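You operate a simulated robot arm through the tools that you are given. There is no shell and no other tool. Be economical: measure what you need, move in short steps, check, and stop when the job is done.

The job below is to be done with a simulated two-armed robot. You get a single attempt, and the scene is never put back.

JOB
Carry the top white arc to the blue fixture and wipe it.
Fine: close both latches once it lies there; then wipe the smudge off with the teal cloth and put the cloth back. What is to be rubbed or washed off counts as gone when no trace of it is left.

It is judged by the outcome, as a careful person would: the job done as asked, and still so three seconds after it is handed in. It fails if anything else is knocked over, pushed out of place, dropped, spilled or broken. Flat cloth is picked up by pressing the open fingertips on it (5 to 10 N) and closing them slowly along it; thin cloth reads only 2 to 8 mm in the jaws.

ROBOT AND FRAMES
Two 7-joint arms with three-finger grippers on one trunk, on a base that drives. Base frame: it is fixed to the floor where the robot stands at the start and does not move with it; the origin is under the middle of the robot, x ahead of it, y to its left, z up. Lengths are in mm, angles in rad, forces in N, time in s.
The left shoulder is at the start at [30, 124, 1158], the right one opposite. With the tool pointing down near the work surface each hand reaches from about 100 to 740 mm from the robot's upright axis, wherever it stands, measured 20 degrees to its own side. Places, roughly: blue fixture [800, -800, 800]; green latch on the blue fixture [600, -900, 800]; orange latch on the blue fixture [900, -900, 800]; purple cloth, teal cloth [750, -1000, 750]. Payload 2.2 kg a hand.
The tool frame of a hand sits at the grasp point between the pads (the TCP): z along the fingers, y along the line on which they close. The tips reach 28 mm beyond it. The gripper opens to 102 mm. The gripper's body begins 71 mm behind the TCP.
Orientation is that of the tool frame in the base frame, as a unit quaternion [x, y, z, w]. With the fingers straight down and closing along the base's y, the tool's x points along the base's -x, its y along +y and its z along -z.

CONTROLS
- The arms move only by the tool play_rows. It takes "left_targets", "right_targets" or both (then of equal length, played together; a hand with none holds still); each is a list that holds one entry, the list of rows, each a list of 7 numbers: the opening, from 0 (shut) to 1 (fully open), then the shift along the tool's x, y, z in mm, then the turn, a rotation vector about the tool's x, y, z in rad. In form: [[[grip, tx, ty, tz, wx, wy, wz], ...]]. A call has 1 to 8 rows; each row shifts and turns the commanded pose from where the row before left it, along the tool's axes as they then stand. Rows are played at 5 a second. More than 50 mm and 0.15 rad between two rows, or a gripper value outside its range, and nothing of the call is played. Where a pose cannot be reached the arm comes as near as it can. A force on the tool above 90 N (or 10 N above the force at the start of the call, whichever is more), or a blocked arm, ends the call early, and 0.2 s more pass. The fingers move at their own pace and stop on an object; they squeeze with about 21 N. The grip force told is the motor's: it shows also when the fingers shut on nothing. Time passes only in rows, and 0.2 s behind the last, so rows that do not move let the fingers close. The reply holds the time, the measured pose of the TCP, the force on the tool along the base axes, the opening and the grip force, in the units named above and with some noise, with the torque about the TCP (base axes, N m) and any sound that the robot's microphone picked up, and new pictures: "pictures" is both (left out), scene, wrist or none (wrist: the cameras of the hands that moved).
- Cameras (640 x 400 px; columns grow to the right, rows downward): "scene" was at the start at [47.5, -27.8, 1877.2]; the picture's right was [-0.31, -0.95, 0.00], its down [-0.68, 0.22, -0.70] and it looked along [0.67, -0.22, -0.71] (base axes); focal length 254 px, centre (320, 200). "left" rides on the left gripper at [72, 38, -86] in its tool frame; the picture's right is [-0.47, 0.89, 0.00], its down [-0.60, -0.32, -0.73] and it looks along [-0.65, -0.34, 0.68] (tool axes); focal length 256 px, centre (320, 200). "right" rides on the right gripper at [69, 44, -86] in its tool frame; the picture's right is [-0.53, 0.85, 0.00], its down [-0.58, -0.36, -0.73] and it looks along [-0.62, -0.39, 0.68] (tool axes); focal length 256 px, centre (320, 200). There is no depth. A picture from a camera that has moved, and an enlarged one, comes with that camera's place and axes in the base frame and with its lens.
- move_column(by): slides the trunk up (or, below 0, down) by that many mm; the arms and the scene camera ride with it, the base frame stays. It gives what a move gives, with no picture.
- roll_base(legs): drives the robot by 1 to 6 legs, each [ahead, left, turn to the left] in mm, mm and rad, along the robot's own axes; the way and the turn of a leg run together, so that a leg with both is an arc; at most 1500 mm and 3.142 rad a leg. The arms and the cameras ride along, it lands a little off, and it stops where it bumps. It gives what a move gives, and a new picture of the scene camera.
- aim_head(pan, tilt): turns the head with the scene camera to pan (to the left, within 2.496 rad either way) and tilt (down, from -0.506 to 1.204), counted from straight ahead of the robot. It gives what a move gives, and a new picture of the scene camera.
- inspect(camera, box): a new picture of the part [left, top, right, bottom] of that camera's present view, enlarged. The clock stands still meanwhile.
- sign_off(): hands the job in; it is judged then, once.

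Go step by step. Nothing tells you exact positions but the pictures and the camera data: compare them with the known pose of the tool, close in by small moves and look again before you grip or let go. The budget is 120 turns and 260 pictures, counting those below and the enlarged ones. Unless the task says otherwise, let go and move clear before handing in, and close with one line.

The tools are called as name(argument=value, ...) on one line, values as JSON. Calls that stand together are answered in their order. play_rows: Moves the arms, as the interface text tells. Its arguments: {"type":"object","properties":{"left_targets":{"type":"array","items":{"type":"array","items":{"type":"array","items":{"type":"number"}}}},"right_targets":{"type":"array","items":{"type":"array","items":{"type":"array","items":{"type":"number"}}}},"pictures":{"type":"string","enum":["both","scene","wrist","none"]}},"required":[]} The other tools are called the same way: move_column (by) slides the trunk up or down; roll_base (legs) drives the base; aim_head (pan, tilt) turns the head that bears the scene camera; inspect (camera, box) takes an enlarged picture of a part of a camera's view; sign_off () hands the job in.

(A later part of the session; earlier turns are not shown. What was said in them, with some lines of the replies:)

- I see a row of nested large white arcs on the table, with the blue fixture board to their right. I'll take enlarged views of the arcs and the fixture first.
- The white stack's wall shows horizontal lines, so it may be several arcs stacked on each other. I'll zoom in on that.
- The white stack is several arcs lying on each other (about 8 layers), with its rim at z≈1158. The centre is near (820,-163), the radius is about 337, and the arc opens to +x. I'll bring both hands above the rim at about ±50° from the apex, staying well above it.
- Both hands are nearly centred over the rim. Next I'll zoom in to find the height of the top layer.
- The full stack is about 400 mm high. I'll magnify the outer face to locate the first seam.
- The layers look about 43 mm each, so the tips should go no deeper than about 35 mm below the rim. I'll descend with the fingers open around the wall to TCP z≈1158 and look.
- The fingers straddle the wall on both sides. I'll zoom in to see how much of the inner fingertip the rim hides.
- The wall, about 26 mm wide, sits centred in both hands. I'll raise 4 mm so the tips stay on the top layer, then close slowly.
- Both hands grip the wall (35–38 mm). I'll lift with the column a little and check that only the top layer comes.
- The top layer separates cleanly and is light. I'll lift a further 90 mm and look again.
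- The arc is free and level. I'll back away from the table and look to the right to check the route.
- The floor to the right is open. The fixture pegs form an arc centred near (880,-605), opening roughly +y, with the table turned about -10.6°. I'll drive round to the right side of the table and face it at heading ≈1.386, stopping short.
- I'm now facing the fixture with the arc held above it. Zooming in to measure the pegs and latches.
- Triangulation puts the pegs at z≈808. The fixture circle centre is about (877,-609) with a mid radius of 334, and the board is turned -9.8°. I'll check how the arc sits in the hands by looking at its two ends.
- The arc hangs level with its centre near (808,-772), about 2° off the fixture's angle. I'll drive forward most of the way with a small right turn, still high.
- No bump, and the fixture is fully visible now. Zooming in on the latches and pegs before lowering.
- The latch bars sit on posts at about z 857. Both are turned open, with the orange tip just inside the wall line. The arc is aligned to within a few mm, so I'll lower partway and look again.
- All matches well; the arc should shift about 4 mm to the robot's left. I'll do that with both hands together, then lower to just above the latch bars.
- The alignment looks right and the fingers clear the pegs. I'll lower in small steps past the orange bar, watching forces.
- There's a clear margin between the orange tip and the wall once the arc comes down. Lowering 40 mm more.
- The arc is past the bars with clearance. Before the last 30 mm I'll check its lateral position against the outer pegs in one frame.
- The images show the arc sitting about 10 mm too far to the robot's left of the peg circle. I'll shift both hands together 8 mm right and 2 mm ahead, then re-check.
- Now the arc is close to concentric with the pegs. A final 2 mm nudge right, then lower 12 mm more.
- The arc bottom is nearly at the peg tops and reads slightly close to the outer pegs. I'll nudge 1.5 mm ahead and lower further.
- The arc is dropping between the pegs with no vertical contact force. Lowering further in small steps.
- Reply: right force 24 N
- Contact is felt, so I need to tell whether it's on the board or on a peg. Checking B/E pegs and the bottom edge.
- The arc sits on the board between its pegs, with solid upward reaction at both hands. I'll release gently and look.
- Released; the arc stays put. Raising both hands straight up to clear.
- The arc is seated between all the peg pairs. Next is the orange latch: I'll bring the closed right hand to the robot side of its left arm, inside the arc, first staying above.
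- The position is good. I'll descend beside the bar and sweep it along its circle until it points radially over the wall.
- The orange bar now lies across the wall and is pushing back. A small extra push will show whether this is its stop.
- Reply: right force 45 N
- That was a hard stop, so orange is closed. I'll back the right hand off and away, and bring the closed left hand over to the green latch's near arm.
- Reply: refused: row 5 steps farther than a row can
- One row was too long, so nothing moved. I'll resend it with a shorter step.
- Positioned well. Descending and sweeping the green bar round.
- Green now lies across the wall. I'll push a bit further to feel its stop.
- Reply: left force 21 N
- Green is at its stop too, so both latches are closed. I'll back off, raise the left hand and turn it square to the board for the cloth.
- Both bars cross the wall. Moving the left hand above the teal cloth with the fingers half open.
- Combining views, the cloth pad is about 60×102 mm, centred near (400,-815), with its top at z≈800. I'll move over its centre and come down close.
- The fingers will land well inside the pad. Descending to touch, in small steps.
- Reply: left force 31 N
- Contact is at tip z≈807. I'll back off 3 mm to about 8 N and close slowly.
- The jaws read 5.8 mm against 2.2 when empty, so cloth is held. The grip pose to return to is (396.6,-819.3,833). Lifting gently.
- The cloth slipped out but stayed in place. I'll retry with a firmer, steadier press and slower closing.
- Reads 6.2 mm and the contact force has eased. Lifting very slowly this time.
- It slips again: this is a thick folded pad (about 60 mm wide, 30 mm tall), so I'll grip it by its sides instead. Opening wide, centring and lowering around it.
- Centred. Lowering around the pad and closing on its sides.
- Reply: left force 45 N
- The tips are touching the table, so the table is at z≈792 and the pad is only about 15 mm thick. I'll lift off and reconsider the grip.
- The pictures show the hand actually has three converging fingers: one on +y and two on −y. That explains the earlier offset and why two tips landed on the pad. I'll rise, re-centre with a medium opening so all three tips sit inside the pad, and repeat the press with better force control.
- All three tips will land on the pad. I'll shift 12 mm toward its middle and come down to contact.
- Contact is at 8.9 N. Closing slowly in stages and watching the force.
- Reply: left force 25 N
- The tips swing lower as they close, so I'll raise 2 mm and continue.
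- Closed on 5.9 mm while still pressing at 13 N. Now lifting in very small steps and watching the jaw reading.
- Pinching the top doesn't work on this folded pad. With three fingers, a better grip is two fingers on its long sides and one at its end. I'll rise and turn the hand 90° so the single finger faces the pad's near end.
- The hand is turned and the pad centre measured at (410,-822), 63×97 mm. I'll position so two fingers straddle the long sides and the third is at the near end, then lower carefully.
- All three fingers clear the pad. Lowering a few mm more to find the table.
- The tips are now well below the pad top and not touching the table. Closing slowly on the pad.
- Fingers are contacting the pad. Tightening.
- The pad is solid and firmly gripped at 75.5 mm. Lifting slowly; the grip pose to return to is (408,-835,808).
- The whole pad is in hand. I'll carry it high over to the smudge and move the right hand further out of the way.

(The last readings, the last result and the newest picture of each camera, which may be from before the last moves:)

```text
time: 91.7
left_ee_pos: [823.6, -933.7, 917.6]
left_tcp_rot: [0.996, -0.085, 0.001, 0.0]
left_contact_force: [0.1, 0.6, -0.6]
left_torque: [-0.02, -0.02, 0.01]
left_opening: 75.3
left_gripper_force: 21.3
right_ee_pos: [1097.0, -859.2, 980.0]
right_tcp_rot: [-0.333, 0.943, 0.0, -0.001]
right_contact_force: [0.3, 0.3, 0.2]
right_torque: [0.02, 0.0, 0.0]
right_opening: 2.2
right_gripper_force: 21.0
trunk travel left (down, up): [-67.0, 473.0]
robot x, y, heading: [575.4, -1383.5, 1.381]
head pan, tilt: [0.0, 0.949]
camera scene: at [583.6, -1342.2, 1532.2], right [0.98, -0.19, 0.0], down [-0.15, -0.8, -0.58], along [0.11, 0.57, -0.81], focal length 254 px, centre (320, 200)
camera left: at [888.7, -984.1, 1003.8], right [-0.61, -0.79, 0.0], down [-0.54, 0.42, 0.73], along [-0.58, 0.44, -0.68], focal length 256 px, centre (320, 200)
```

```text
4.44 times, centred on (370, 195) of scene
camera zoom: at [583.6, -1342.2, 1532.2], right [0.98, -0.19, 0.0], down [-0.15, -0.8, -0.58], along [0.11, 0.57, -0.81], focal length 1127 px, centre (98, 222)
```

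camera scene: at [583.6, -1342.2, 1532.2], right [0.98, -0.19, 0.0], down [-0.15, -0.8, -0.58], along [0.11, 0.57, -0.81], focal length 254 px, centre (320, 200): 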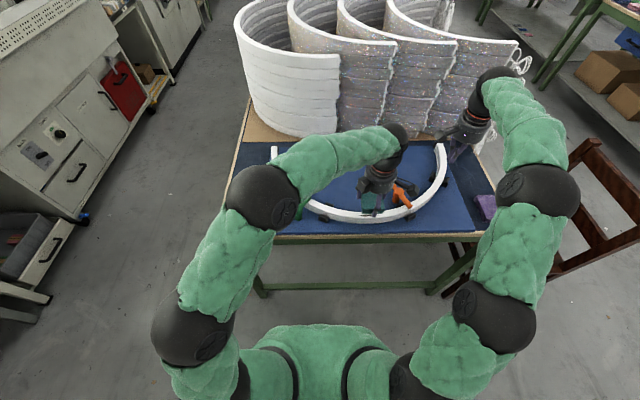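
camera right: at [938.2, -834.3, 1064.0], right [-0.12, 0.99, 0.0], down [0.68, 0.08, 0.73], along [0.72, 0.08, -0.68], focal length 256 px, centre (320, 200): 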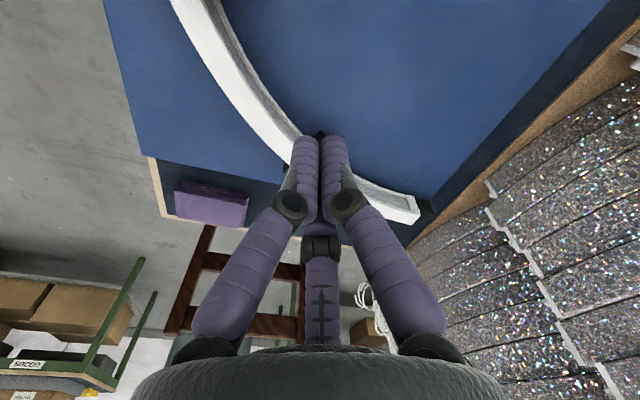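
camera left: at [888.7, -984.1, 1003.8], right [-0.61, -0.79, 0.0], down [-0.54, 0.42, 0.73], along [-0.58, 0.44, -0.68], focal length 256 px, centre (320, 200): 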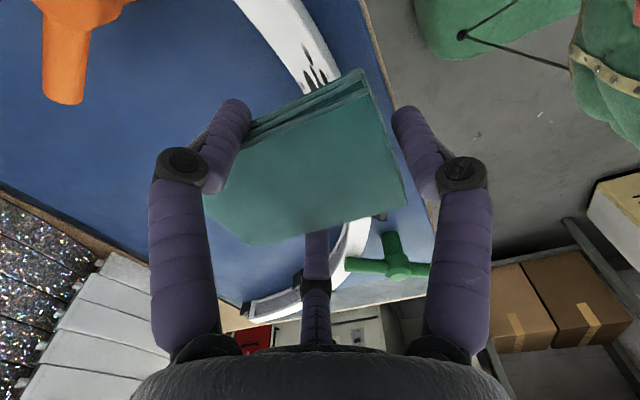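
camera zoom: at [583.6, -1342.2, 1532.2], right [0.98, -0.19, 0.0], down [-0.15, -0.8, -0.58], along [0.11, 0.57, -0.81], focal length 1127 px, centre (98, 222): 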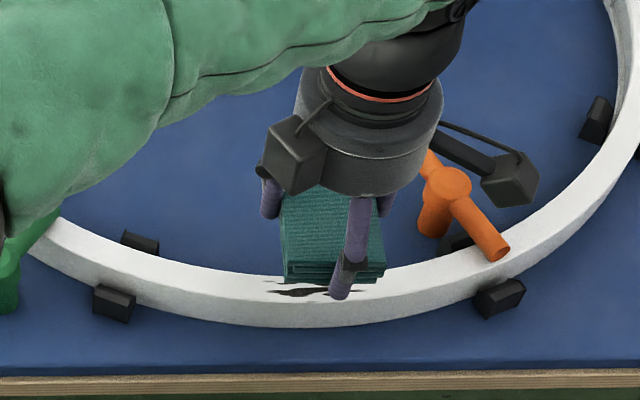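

Aligned over the smudge, with fingers set to straddle the wall. Lowering toward contact.

play_rows(left_targets=[[[0.2, -6, 0, 15, 0, 0, 0], [0.2, 0, 0, 12, 0, 0, 0], [0.2, 0, 0, 8, 0, 0, 0], [0.2, 0, 0, 0, 0, 0, 0]]], pictures="none")

inspect(camera="scene", box=[320, 180, 400, 240])

```text
time: 92.7
left_ee_pos: [818.1, -932.6, 883.0]
left_tcp_rot: [0.996, -0.085, 0.001, 0.0]
left_contact_force: [-0.3, 0.5, 0.2]
left_torque: [-0.02, 0.0, 0.0]
left_opening: 75.0
left_gripper_force: 21.1
right_ee_pos: [1098.6, -859.4, 979.4]
right_tcp_rot: [-0.334, 0.943, 0.0, -0.001]
right_contact_force: [-0.6, -0.1, -0.7]
right_torque: [0.02, 0.02, 0.02]
right_opening: 2.0
right_gripper_force: 20.9
trunk travel left (down, up): [-67.0, 473.0]
robot x, y, heading: [572.2, -1381.6, 1.385]
head pan, tilt: [0.0, 0.949]
```

```text
6.67 times, centred on (360, 210) of scene
camera zoom: at [583.5, -1342.3, 1532.3], right [0.98, -0.19, 0.0], down [-0.15, -0.8, -0.58], along [0.11, 0.57, -0.81], focal length 1690 px, centre (53, 133)
```

zoom: 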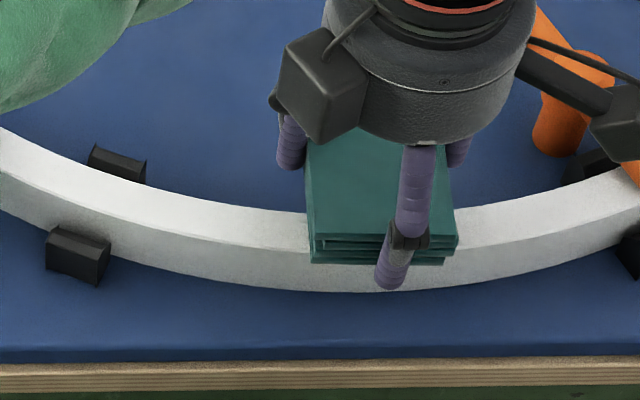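

play_rows(left_targets=[[[0.2, 0, 0, 4, 0, 0, 0], [0.2, 0, 0, 3, 0, 0, 0], [0.2, 0, 0, 0, 0, 0, 0]]], pictures="none")

play_rows(left_targets=[[[0.2, 0, 0, 3, 0, 0, 0], [0.2, 0, 0, 0, 0, 0, 0]]], pictures="none")

```text
time: 93.5
left_ee_pos: [817.1, -932.4, 877.7]
left_tcp_rot: [0.996, -0.086, 0.001, -0.001]
left_contact_force: [1.4, -0.5, -0.3]
left_torque: [0.0, 0.04, 0.0]
left_opening: 75.3
left_gripper_force: 21.0
right_ee_pos: [1096.6, -860.5, 979.6]
right_tcp_rot: [-0.333, 0.943, 0.0, 0.0]
right_contact_force: [0.3, -0.1, -0.3]
right_torque: [-0.02, -0.02, 0.03]
right_opening: 2.1
right_gripper_force: 20.5
trunk travel left (down, up): [-67.0, 473.0]
robot x, y, heading: [576.8, -1384.4, 1.38]
head pan, tilt: [0.0, 0.949]
```

```text
time: 94.1
left_ee_pos: [817.0, -933.3, 874.3]
left_tcp_rot: [0.996, -0.085, 0.0, 0.0]
left_contact_force: [0.9, 0.1, -0.1]
left_torque: [0.01, -0.03, 0.03]
left_opening: 75.5
left_gripper_force: 20.6
right_ee_pos: [1097.1, -858.6, 980.2]
right_tcp_rot: [-0.333, 0.943, 0.0, -0.001]
right_contact_force: [0.5, -0.4, -0.1]
right_torque: [0.02, 0.03, 0.0]
right_opening: 2.5
right_gripper_force: 20.8
trunk travel left (down, up): [-67.0, 473.0]
robot x, y, heading: [572.5, -1381.5, 1.382]
head pan, tilt: [0.0, 0.949]
```

play_rows(left_targets=[[[0.2, 0, 0, 3, 0, 0, 0], [0.2, 0, 0, 0, 0, 0, 0]]], pictures="none")

play_rows(left_targets=[[[0.2, 0, 0, 3, 0, 0, 0], [0.2, 0, 0, 0, 0, 0, 0]]], pictures="none")

inspect(camera="scene", box=[320, 180, 400, 240])

```text
time: 94.7
left_ee_pos: [817.8, -931.8, 870.1]
left_tcp_rot: [0.996, -0.085, 0.001, 0.001]
left_contact_force: [0.5, 0.5, 0.3]
left_torque: [-0.01, 0.01, 0.02]
left_opening: 75.4
left_gripper_force: 21.0
right_ee_pos: [1098.1, -858.9, 979.3]
right_tcp_rot: [-0.334, 0.943, -0.001, -0.001]
right_contact_force: [-0.5, 0.6, 0.3]
right_torque: [-0.01, -0.03, -0.01]
right_opening: 2.2
right_gripper_force: 20.9
trunk travel left (down, up): [-67.0, 473.0]
robot x, y, heading: [574.9, -1383.9, 1.38]
head pan, tilt: [0.0, 0.949]
```

```text
time: 95.3
left_ee_pos: [818.9, -933.4, 866.9]
left_tcp_rot: [0.996, -0.086, 0.001, 0.0]
left_contact_force: [0.2, -1.0, -0.5]
left_torque: [0.0, -0.02, 0.04]
left_opening: 75.2
left_gripper_force: 21.3
right_ee_pos: [1098.8, -858.9, 978.1]
right_tcp_rot: [-0.334, 0.943, -0.001, 0.0]
right_contact_force: [0.5, -0.7, 0.8]
right_torque: [-0.01, 0.04, -0.03]
right_opening: 2.1
right_gripper_force: 20.9
trunk travel left (down, up): [-67.0, 473.0]
robot x, y, heading: [575.2, -1383.5, 1.383]
head pan, tilt: [0.0, 0.949]
```

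```text
6.67 times, centred on (360, 210) of scene
camera zoom: at [583.5, -1342.4, 1532.3], right [0.98, -0.19, 0.0], down [-0.15, -0.8, -0.58], along [0.11, 0.57, -0.81], focal length 1690 px, centre (53, 133)
```

zoom: 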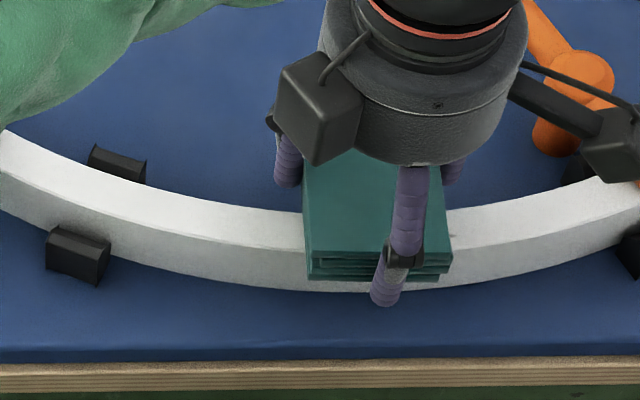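

play_rows(left_targets=[[[0.2, 0, 0, 3, 0, 0, 0], [0.2, 0, 0, 0, 0, 0, 0]]], pictures="none")

play_rows(left_targets=[[[0.2, 0, 0, 2, 0, 0, 0], [0.2, 0, 0, 0, 0, 0, 0]]], pictures="none")

```text
time: 95.9
left_ee_pos: [818.9, -933.7, 865.9]
left_tcp_rot: [0.996, -0.086, 0.0, 0.001]
left_contact_force: [-0.3, -0.1, -0.2]
left_torque: [-0.02, 0.0, 0.02]
left_opening: 75.3
left_gripper_force: 21.3
right_ee_pos: [1097.6, -858.6, 978.8]
right_tcp_rot: [-0.333, 0.943, -0.001, -0.001]
right_contact_force: [-0.3, -0.4, 0.0]
right_torque: [-0.03, 0.02, -0.02]
right_opening: 2.1
right_gripper_force: 21.0
trunk travel left (down, up): [-67.0, 473.0]
robot x, y, heading: [577.8, -1382.2, 1.382]
head pan, tilt: [0.0, 0.949]
```

```text
time: 96.5
left_ee_pos: [819.5, -933.3, 864.2]
left_tcp_rot: [0.996, -0.086, 0.001, -0.001]
left_contact_force: [-3.0, -1.8, 12.4]
left_torque: [-0.08, 0.19, 0.01]
left_opening: 75.4
left_gripper_force: 20.9
right_ee_pos: [1098.0, -860.3, 979.6]
right_tcp_rot: [-0.334, 0.942, -0.001, 0.0]
right_contact_force: [-0.7, 0.0, -0.3]
right_torque: [0.0, -0.01, -0.06]
right_opening: 2.3
right_gripper_force: 20.7
trunk travel left (down, up): [-67.0, 473.0]
robot x, y, heading: [575.7, -1378.3, 1.38]
head pan, tilt: [0.0, 0.949]
```

Firm contact at 12 N. Rubbing back and forth along the rim.

play_rows(left_targets=[[[0.2, 15, 0, 0, 0, 0, 0], [0.2, 15, 0, 0, 0, 0, 0], [0.2, -20, 0, 0, 0, 0, 0], [0.2, -20, 0, 0, 0, 0, 0], [0.2, -20, 0, 0, 0, 0, 0], [0.2, 20, 0, 0, 0, 0, 0], [0.2, 20, 0, 0, 0, 0, 0], [0.2, 20, 0, 0, 0, 0, 0]]], pictures="none")

play_rows(left_targets=[[[0.2, -20, 0, 0, 0, 0, 0], [0.2, -20, 0, 0, 0, 0, 0], [0.2, -20, 0, 0, 0, 0, 0], [0.2, 20, 0, 0, 0, 0, 0], [0.2, 20, 0, 0, 0, 0, 0], [0.2, 20, 0, 0, 0, 0, 0], [0.2, -20, 0, 0, 0, 0, 0], [0.2, -10, 0, 0, 0, 0, 0]]], pictures="none")

```text
time: 98.3
left_ee_pos: [847.3, -939.8, 863.1]
left_tcp_rot: [0.996, -0.085, 0.0, 0.0]
left_contact_force: [-3.6, 1.0, 12.2]
left_torque: [0.15, 0.23, 0.05]
left_opening: 75.6
left_gripper_force: 21.2
right_ee_pos: [1095.9, -860.5, 979.0]
right_tcp_rot: [-0.334, 0.942, 0.0, 0.0]
right_contact_force: [0.6, 0.1, 0.1]
right_torque: [-0.04, -0.01, -0.03]
right_opening: 2.3
right_gripper_force: 20.9
trunk travel left (down, up): [-67.0, 473.0]
robot x, y, heading: [575.0, -1382.9, 1.38]
head pan, tilt: [0.0, 0.949]
```

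```text
time: 100.1
left_ee_pos: [819.1, -933.1, 862.8]
left_tcp_rot: [0.996, -0.086, 0.001, -0.001]
left_contact_force: [2.8, -0.1, 4.7]
left_torque: [0.04, 0.01, -0.05]
left_opening: 75.3
left_gripper_force: 20.9
right_ee_pos: [1098.1, -860.7, 979.0]
right_tcp_rot: [-0.334, 0.943, 0.0, -0.001]
right_contact_force: [-0.6, -0.1, 0.4]
right_torque: [0.01, 0.03, 0.04]
right_opening: 2.0
right_gripper_force: 21.1
trunk travel left (down, up): [-67.0, 473.0]
robot x, y, heading: [574.2, -1381.0, 1.381]
head pan, tilt: [0.0, 0.949]
```

Lifting to check the smudge.

play_rows(left_targets=[[[0.2, 0, 0, -20, 0, 0, 0], [0.2, 0, 0, -40, 0, 0, 0], [0.2, -45, 0, 0, 0, 0, 0], [0.2, -45, 0, 0, 0, 0, 0], [0.2, -30, 0, 0, 0, 0, 0]]], pictures="none")

inspect(camera="scene", box=[330, 190, 400, 235])

inspect(camera="left", box=[150, 0, 400, 150])

```text
time: 101.3
left_ee_pos: [699.2, -911.8, 922.9]
left_tcp_rot: [0.996, -0.087, 0.001, 0.0]
left_contact_force: [0.4, -0.2, 0.3]
left_torque: [0.01, -0.01, -0.01]
left_opening: 75.1
left_gripper_force: 21.4
right_ee_pos: [1097.1, -858.7, 978.9]
right_tcp_rot: [-0.334, 0.943, 0.0, -0.001]
right_contact_force: [0.2, -0.4, -0.3]
right_torque: [0.02, -0.01, 0.0]
right_opening: 2.3
right_gripper_force: 21.2
trunk travel left (down, up): [-67.0, 473.0]
robot x, y, heading: [573.2, -1379.4, 1.378]
head pan, tilt: [0.0, 0.949]
```

```text
8.89 times, centred on (365, 212) of scene
camera zoom: at [583.0, -1342.4, 1532.3], right [0.98, -0.19, 0.0], down [-0.15, -0.8, -0.58], along [0.11, 0.57, -0.81], focal length 2254 px, centre (-80, 89)
```

zoom: 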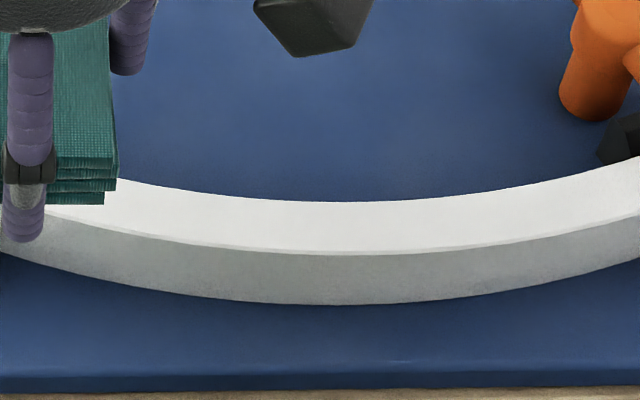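

```text
2.56 times, centred on (275, 75) of left
camera zoom: at [763.7, -962.6, 1009.3], right [-0.61, -0.79, 0.0], down [-0.54, 0.42, 0.73], along [-0.58, 0.45, -0.68], focal length 655 px, centre (435, 520)
```

zoom: 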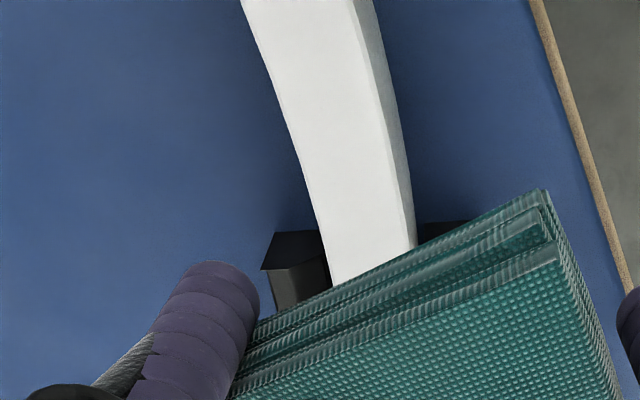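

The smudge looks gone. One tighter look for any faint traces.

inspect(camera="scene", box=[338, 203, 368, 224])

inspect(camera="scene", box=[362, 203, 392, 224])

```text
16.00 times, centred on (353, 214) of scene
camera zoom: at [583.0, -1342.4, 1532.3], right [0.98, -0.19, 0.0], down [-0.15, -0.8, -0.58], along [0.11, 0.57, -0.81], focal length 4057 px, centre (-208, -16)
```

zoom: 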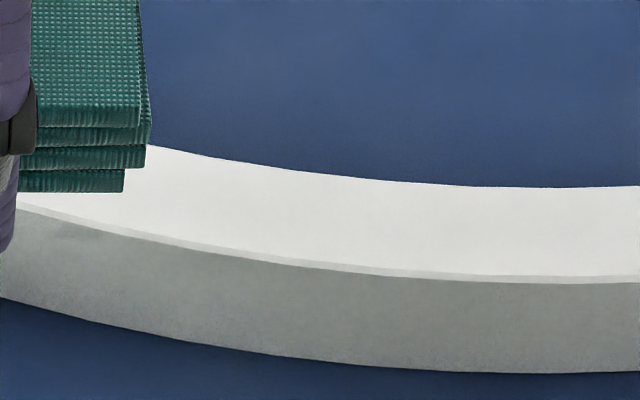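

```text
16.00 times, centred on (377, 214) of scene
camera zoom: at [583.0, -1342.4, 1532.3], right [0.98, -0.19, 0.0], down [-0.15, -0.8, -0.58], along [0.11, 0.57, -0.81], focal length 4057 px, centre (-592, -16)
```

zoom: 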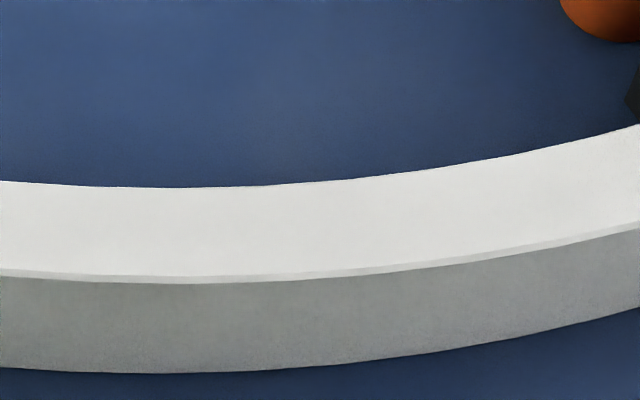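

The rim is clean. Carrying the cloth back to its original spot, with TCP about (399.5,-830).

play_rows(left_targets=[[[0.2, 0, 0, -35, 0, 0, 0], [0.2, -44.1, -4.2, 0, 0, 0, 0], [0.2, -44.1, -4.2, 0, 0, 0, 0], [0.2, -44.1, -4.2, 0, 0, 0, 0], [0.2, -44.1, -4.2, 0, 0, 0, 0], [0.2, -44.1, -4.2, 0, 0, 0, 0], [0.2, -44.1, -4.2, 0, 0, 0, 0], [0.2, -44.1, -4.2, 0, 0, 0, 0]]], pictures="none")

play_rows(left_targets=[[[0.2, 0, 0, 45, 0, 0, 0], [0.2, 0, 0, 45, 0, 0, 0], [0.2, 0, 0, 40, 0, 0, 0], [0.2, 0, 0, 8, 0, 0, 0], [0.2, 0, 0, 5, 0, 0, 0], [0.2, 0, 0, 0, 0, 0, 0]]], pictures="none")

inspect(camera="scene", box=[205, 160, 305, 250])

```text
time: 103.1
left_ee_pos: [400.6, -830.2, 956.6]
left_tcp_rot: [0.996, -0.085, 0.002, 0.0]
left_contact_force: [-0.1, -1.0, 0.4]
left_torque: [0.0, -0.03, 0.0]
left_opening: 75.1
left_gripper_force: 21.5
right_ee_pos: [1098.1, -859.1, 979.4]
right_tcp_rot: [-0.333, 0.943, 0.0, -0.001]
right_contact_force: [-0.2, 0.0, -0.3]
right_torque: [0.01, 0.01, 0.01]
right_opening: 2.3
right_gripper_force: 20.4
trunk travel left (down, up): [-67.0, 473.0]
robot x, y, heading: [573.4, -1382.6, 1.386]
head pan, tilt: [0.0, 0.949]
```

```text
time: 104.5
left_ee_pos: [400.4, -829.8, 813.8]
left_tcp_rot: [0.996, -0.086, 0.001, 0.0]
left_contact_force: [-0.2, -0.6, -0.8]
left_torque: [-0.03, 0.0, 0.0]
left_opening: 75.2
left_gripper_force: 21.2
right_ee_pos: [1097.3, -860.1, 979.0]
right_tcp_rot: [-0.335, 0.942, -0.001, -0.001]
right_contact_force: [0.2, 0.5, -0.3]
right_torque: [-0.01, -0.01, -0.01]
right_opening: 2.0
right_gripper_force: 21.8
trunk travel left (down, up): [-67.0, 473.0]
robot x, y, heading: [578.4, -1385.1, 1.38]
head pan, tilt: [0.0, 0.949]
```

```text
4.44 times, centred on (255, 205) of scene
camera zoom: at [583.3, -1342.3, 1532.3], right [0.98, -0.19, 0.0], down [-0.15, -0.8, -0.58], along [0.11, 0.57, -0.81], focal length 1127 px, centre (609, 178)
```

zoom: 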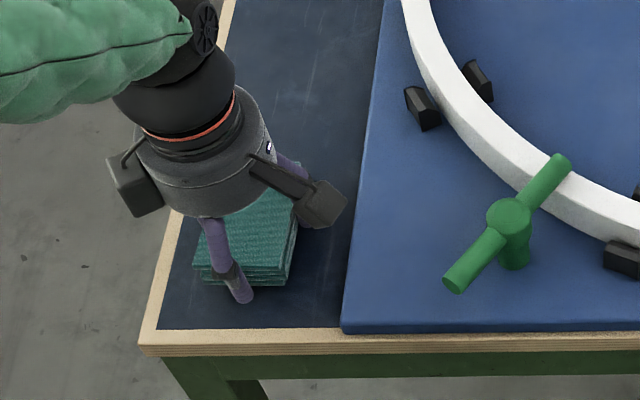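

play_rows(left_targets=[[[0.2, 0, 0, 3, 0, 0, 0], [0.2, 0, 0, 1.5, 0, 0, 0], [0.2, 0, 0, 0, 0, 0, 0]]], pictures="none")

```text
time: 105.3
left_ee_pos: [400.3, -831.6, 808.7]
left_tcp_rot: [0.996, -0.086, 0.001, -0.001]
left_contact_force: [-0.4, -0.5, 0.4]
left_torque: [0.0, 0.02, -0.02]
left_opening: 75.2
left_gripper_force: 20.9
right_ee_pos: [1096.9, -858.1, 978.4]
right_tcp_rot: [-0.334, 0.943, 0.0, 0.0]
right_contact_force: [0.2, 0.1, -0.6]
right_torque: [-0.02, -0.02, 0.01]
right_opening: 2.1
right_gripper_force: 21.3
trunk travel left (down, up): [-67.0, 473.0]
robot x, y, heading: [573.7, -1383.2, 1.381]
head pan, tilt: [0.0, 0.949]
```

One more mm or so to feel the table, then release.

play_rows(left_targets=[[[0.2, 0, 0, 1.2, 0, 0, 0], [0.2, 0, 0, 0, 0, 0, 0]]], pictures="none")

play_rows(left_targets=[[[0.76, 0, 0, 0, 0, 0, 0], [0.82, 0, 0, 0, 0, 0, 0], [0.9, 0, 0, 0, 0, 0, 0], [1.0, 0, 0, 0, 0, 0, 0], [1.0, 0, 0, 0, 0, 0, 0]]], pictures="wrist")

```text
time: 105.9
left_ee_pos: [400.6, -831.1, 808.9]
left_tcp_rot: [0.996, -0.086, 0.001, -0.001]
left_contact_force: [-0.1, -0.9, 0.8]
left_torque: [0.07, 0.01, -0.02]
left_opening: 75.2
left_gripper_force: 20.6
right_ee_pos: [1097.7, -859.3, 979.5]
right_tcp_rot: [-0.335, 0.942, 0.0, -0.002]
right_contact_force: [0.4, -0.4, 0.1]
right_torque: [0.01, 0.02, 0.0]
right_opening: 2.3
right_gripper_force: 21.3
trunk travel left (down, up): [-67.0, 473.0]
robot x, y, heading: [575.9, -1386.0, 1.379]
head pan, tilt: [0.0, 0.949]
```

```text
time: 107.1
left_ee_pos: [401.2, -831.2, 807.8]
left_tcp_rot: [0.996, -0.085, 0.0, -0.001]
left_contact_force: [0.3, 1.2, -0.5]
left_torque: [-0.02, 0.03, 0.02]
left_opening: 102.1
left_gripper_force: 0.0
right_ee_pos: [1097.1, -859.4, 979.9]
right_tcp_rot: [-0.334, 0.943, 0.0, -0.001]
right_contact_force: [0.4, 0.8, 0.2]
right_torque: [0.0, -0.02, -0.01]
right_opening: 2.3
right_gripper_force: 21.6
trunk travel left (down, up): [-67.0, 473.0]
robot x, y, heading: [581.5, -1380.9, 1.378]
head pan, tilt: [0.0, 0.949]
camera left: at [465.7, -880.8, 894.0], right [-0.61, -0.79, 0.0], down [-0.54, 0.41, 0.73], along [-0.58, 0.45, -0.68], focal length 256 px, centre (320, 200)
```

left: 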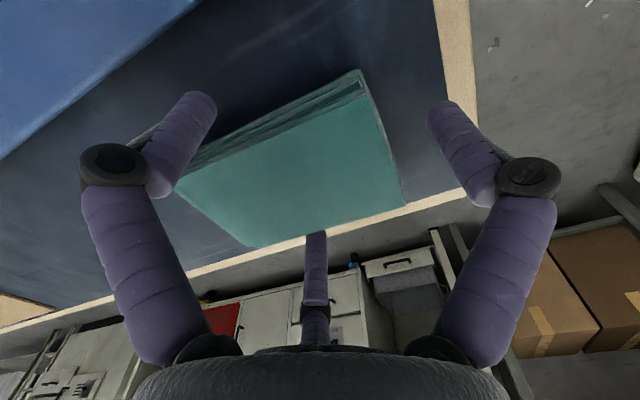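

The cloth is released on the table. Raising the hand straight up and checking the whole scene.

play_rows(left_targets=[[[1, 0, 0, -20, 0, 0, 0], [1, 0, 0, -40, 0, 0, 0], [1, 0, 0, -45, 0, 0, 0], [1, 0, 0, -45, 0, 0, 0], [1, 0, -45, 0, 0, 0, 0], [1, 0, -45, 0, 0, 0, 0]]], pictures="scene")

inspect(camera="scene", box=[205, 130, 345, 250])

inspect(camera="scene", box=[335, 130, 505, 250])

```text
time: 108.5
left_ee_pos: [414.6, -742.1, 957.1]
left_tcp_rot: [0.996, -0.085, 0.001, 0.0]
left_contact_force: [0.6, 0.0, 0.1]
left_torque: [-0.02, 0.01, 0.03]
left_opening: 101.8
left_gripper_force: 0.0
right_ee_pos: [1096.4, -858.5, 978.4]
right_tcp_rot: [-0.335, 0.942, -0.001, 0.0]
right_contact_force: [0.7, -0.7, -0.5]
right_torque: [-0.03, 0.04, 0.01]
right_opening: 2.2
right_gripper_force: 21.1
trunk travel left (down, up): [-67.0, 473.0]
robot x, y, heading: [576.5, -1383.1, 1.376]
head pan, tilt: [0.0, 0.949]
camera scene: at [583.5, -1341.5, 1532.2], right [0.98, -0.19, 0.0], down [-0.15, -0.8, -0.58], along [0.11, 0.57, -0.81], focal length 254 px, centre (320, 200)
```

scene: 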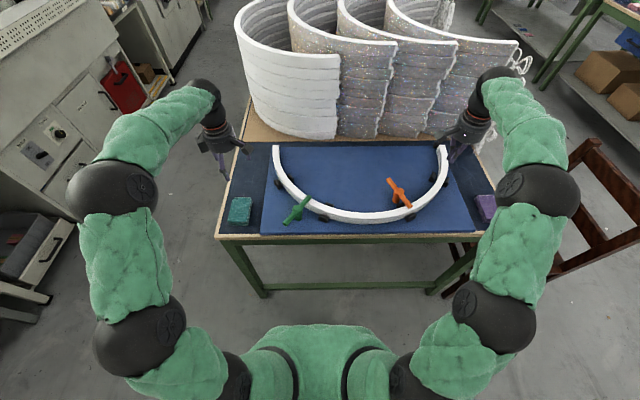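

```text
3.33 times, centred on (275, 190) of scene
camera zoom: at [583.5, -1341.5, 1532.2], right [0.98, -0.19, 0.0], down [-0.15, -0.8, -0.58], along [0.11, 0.57, -0.81], focal length 845 px, centre (470, 233)
```

zoom: 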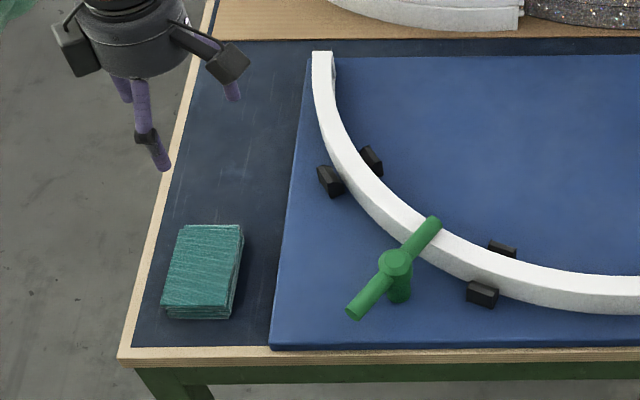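

```text
3.33 times, centred on (420, 190) of scene
camera zoom: at [583.5, -1341.5, 1532.2], right [0.98, -0.19, 0.0], down [-0.15, -0.8, -0.58], along [0.11, 0.57, -0.81], focal length 845 px, centre (-13, 233)
```

zoom: 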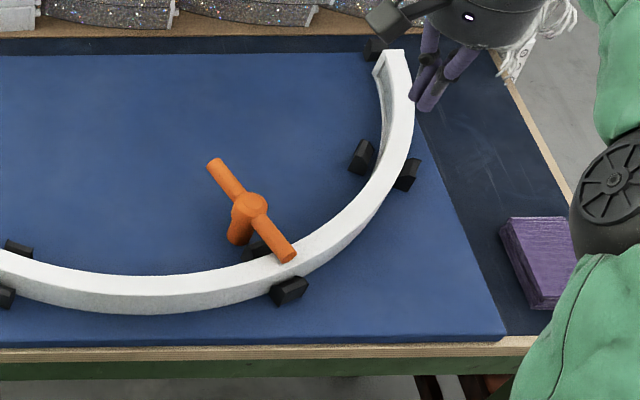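

Arc latched and clean, cloth back where it lay. I'll raise the trunk to move clear and take a last look at the left end from higher up.

move_column(by=300)

aim_head(pan=0.0, tilt=0.95)

inspect(camera="left", box=[0, 0, 320, 200])

inspect(camera="scene", box=[230, 130, 470, 280])

```text
time: 111.5
left_ee_pos: [414.3, -741.6, 1258.5]
left_tcp_rot: [0.996, -0.086, 0.0, 0.0]
left_contact_force: [0.5, 0.2, -0.9]
left_torque: [0.02, 0.0, -0.02]
left_opening: 101.9
left_gripper_force: 0.0
right_ee_pos: [1097.5, -860.2, 1278.4]
right_tcp_rot: [-0.333, 0.943, -0.001, -0.001]
right_contact_force: [-1.3, -0.5, 0.1]
right_torque: [0.04, -0.01, 0.02]
right_opening: 2.1
right_gripper_force: 21.4
trunk travel left (down, up): [-367.0, 173.0]
robot x, y, heading: [575.6, -1382.2, 1.382]
head pan, tilt: [0.0, 0.949]
```

```text
time: 112.1
left_ee_pos: [413.3, -742.3, 1257.8]
left_tcp_rot: [0.996, -0.085, 0.0, 0.0]
left_contact_force: [0.0, 0.0, 0.0]
left_torque: [-0.03, -0.01, 0.0]
left_opening: 102.1
left_gripper_force: 0.2
right_ee_pos: [1098.3, -859.5, 1278.8]
right_tcp_rot: [-0.334, 0.943, 0.0, 0.0]
right_contact_force: [-0.5, 0.5, 0.1]
right_torque: [0.0, 0.03, -0.01]
right_opening: 2.1
right_gripper_force: 21.1
trunk travel left (down, up): [-367.0, 173.0]
robot x, y, heading: [573.4, -1383.3, 1.379]
head pan, tilt: [0.0, 0.949]
camera scene: at [583.4, -1342.2, 1832.2], right [0.98, -0.19, 0.0], down [-0.15, -0.8, -0.58], along [0.11, 0.57, -0.81], focal length 254 px, centre (320, 200)
```

scene: 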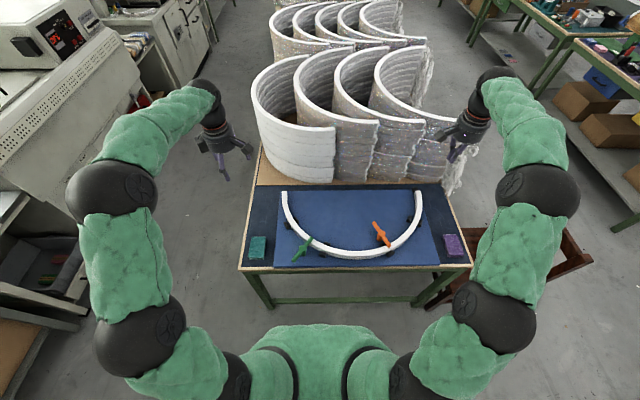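

```text
2.00 times, centred on (160, 100) of left
camera zoom: at [478.8, -792.1, 1343.5], right [-0.61, -0.79, 0.0], down [-0.54, 0.41, 0.73], along [-0.58, 0.45, -0.68], focal length 512 px, centre (640, 400)
```

zoom: 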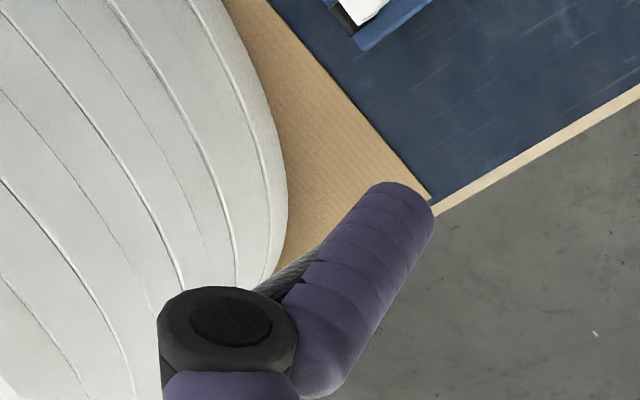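

```text
2.67 times, centred on (350, 205) of scene
camera zoom: at [583.4, -1342.2, 1832.2], right [0.98, -0.19, 0.0], down [-0.15, -0.8, -0.58], along [0.11, 0.57, -0.81], focal length 676 px, centre (240, 187)
```

zoom: 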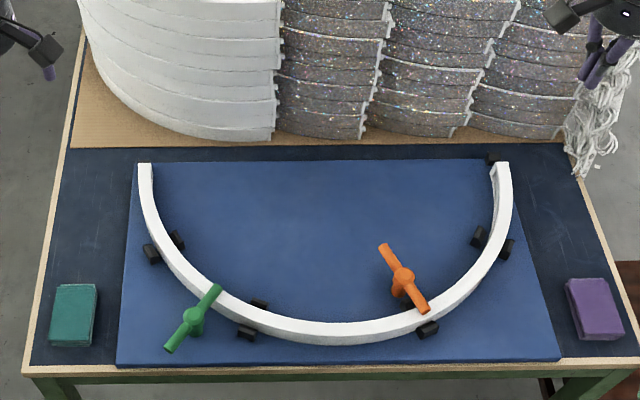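

inspect(camera="left", box=[140, 0, 240, 40])

```text
6.40 times, centred on (190, 20) of left
camera zoom: at [478.8, -792.1, 1343.5], right [-0.61, -0.79, 0.0], down [-0.54, 0.41, 0.73], along [-0.58, 0.45, -0.68], focal length 1638 px, centre (1152, 1352)
```

zoom: 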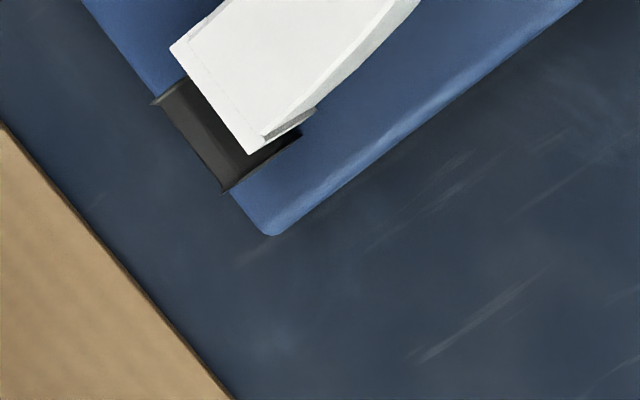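

The arc's left end sits just in front of its stop peg and flat on the board. Both latches are closed over the wall, the rim is clean, and the cloth is back in its place. Both hands are clear, so I'm handing in.

sign_off()

```text
The job is handed in.
```

The top white arc lies in the blue fixture with the green and orange latches closed. The smudge is wiped off with no trace visible, and the teal cloth is back within a few millimetres of where it lay.
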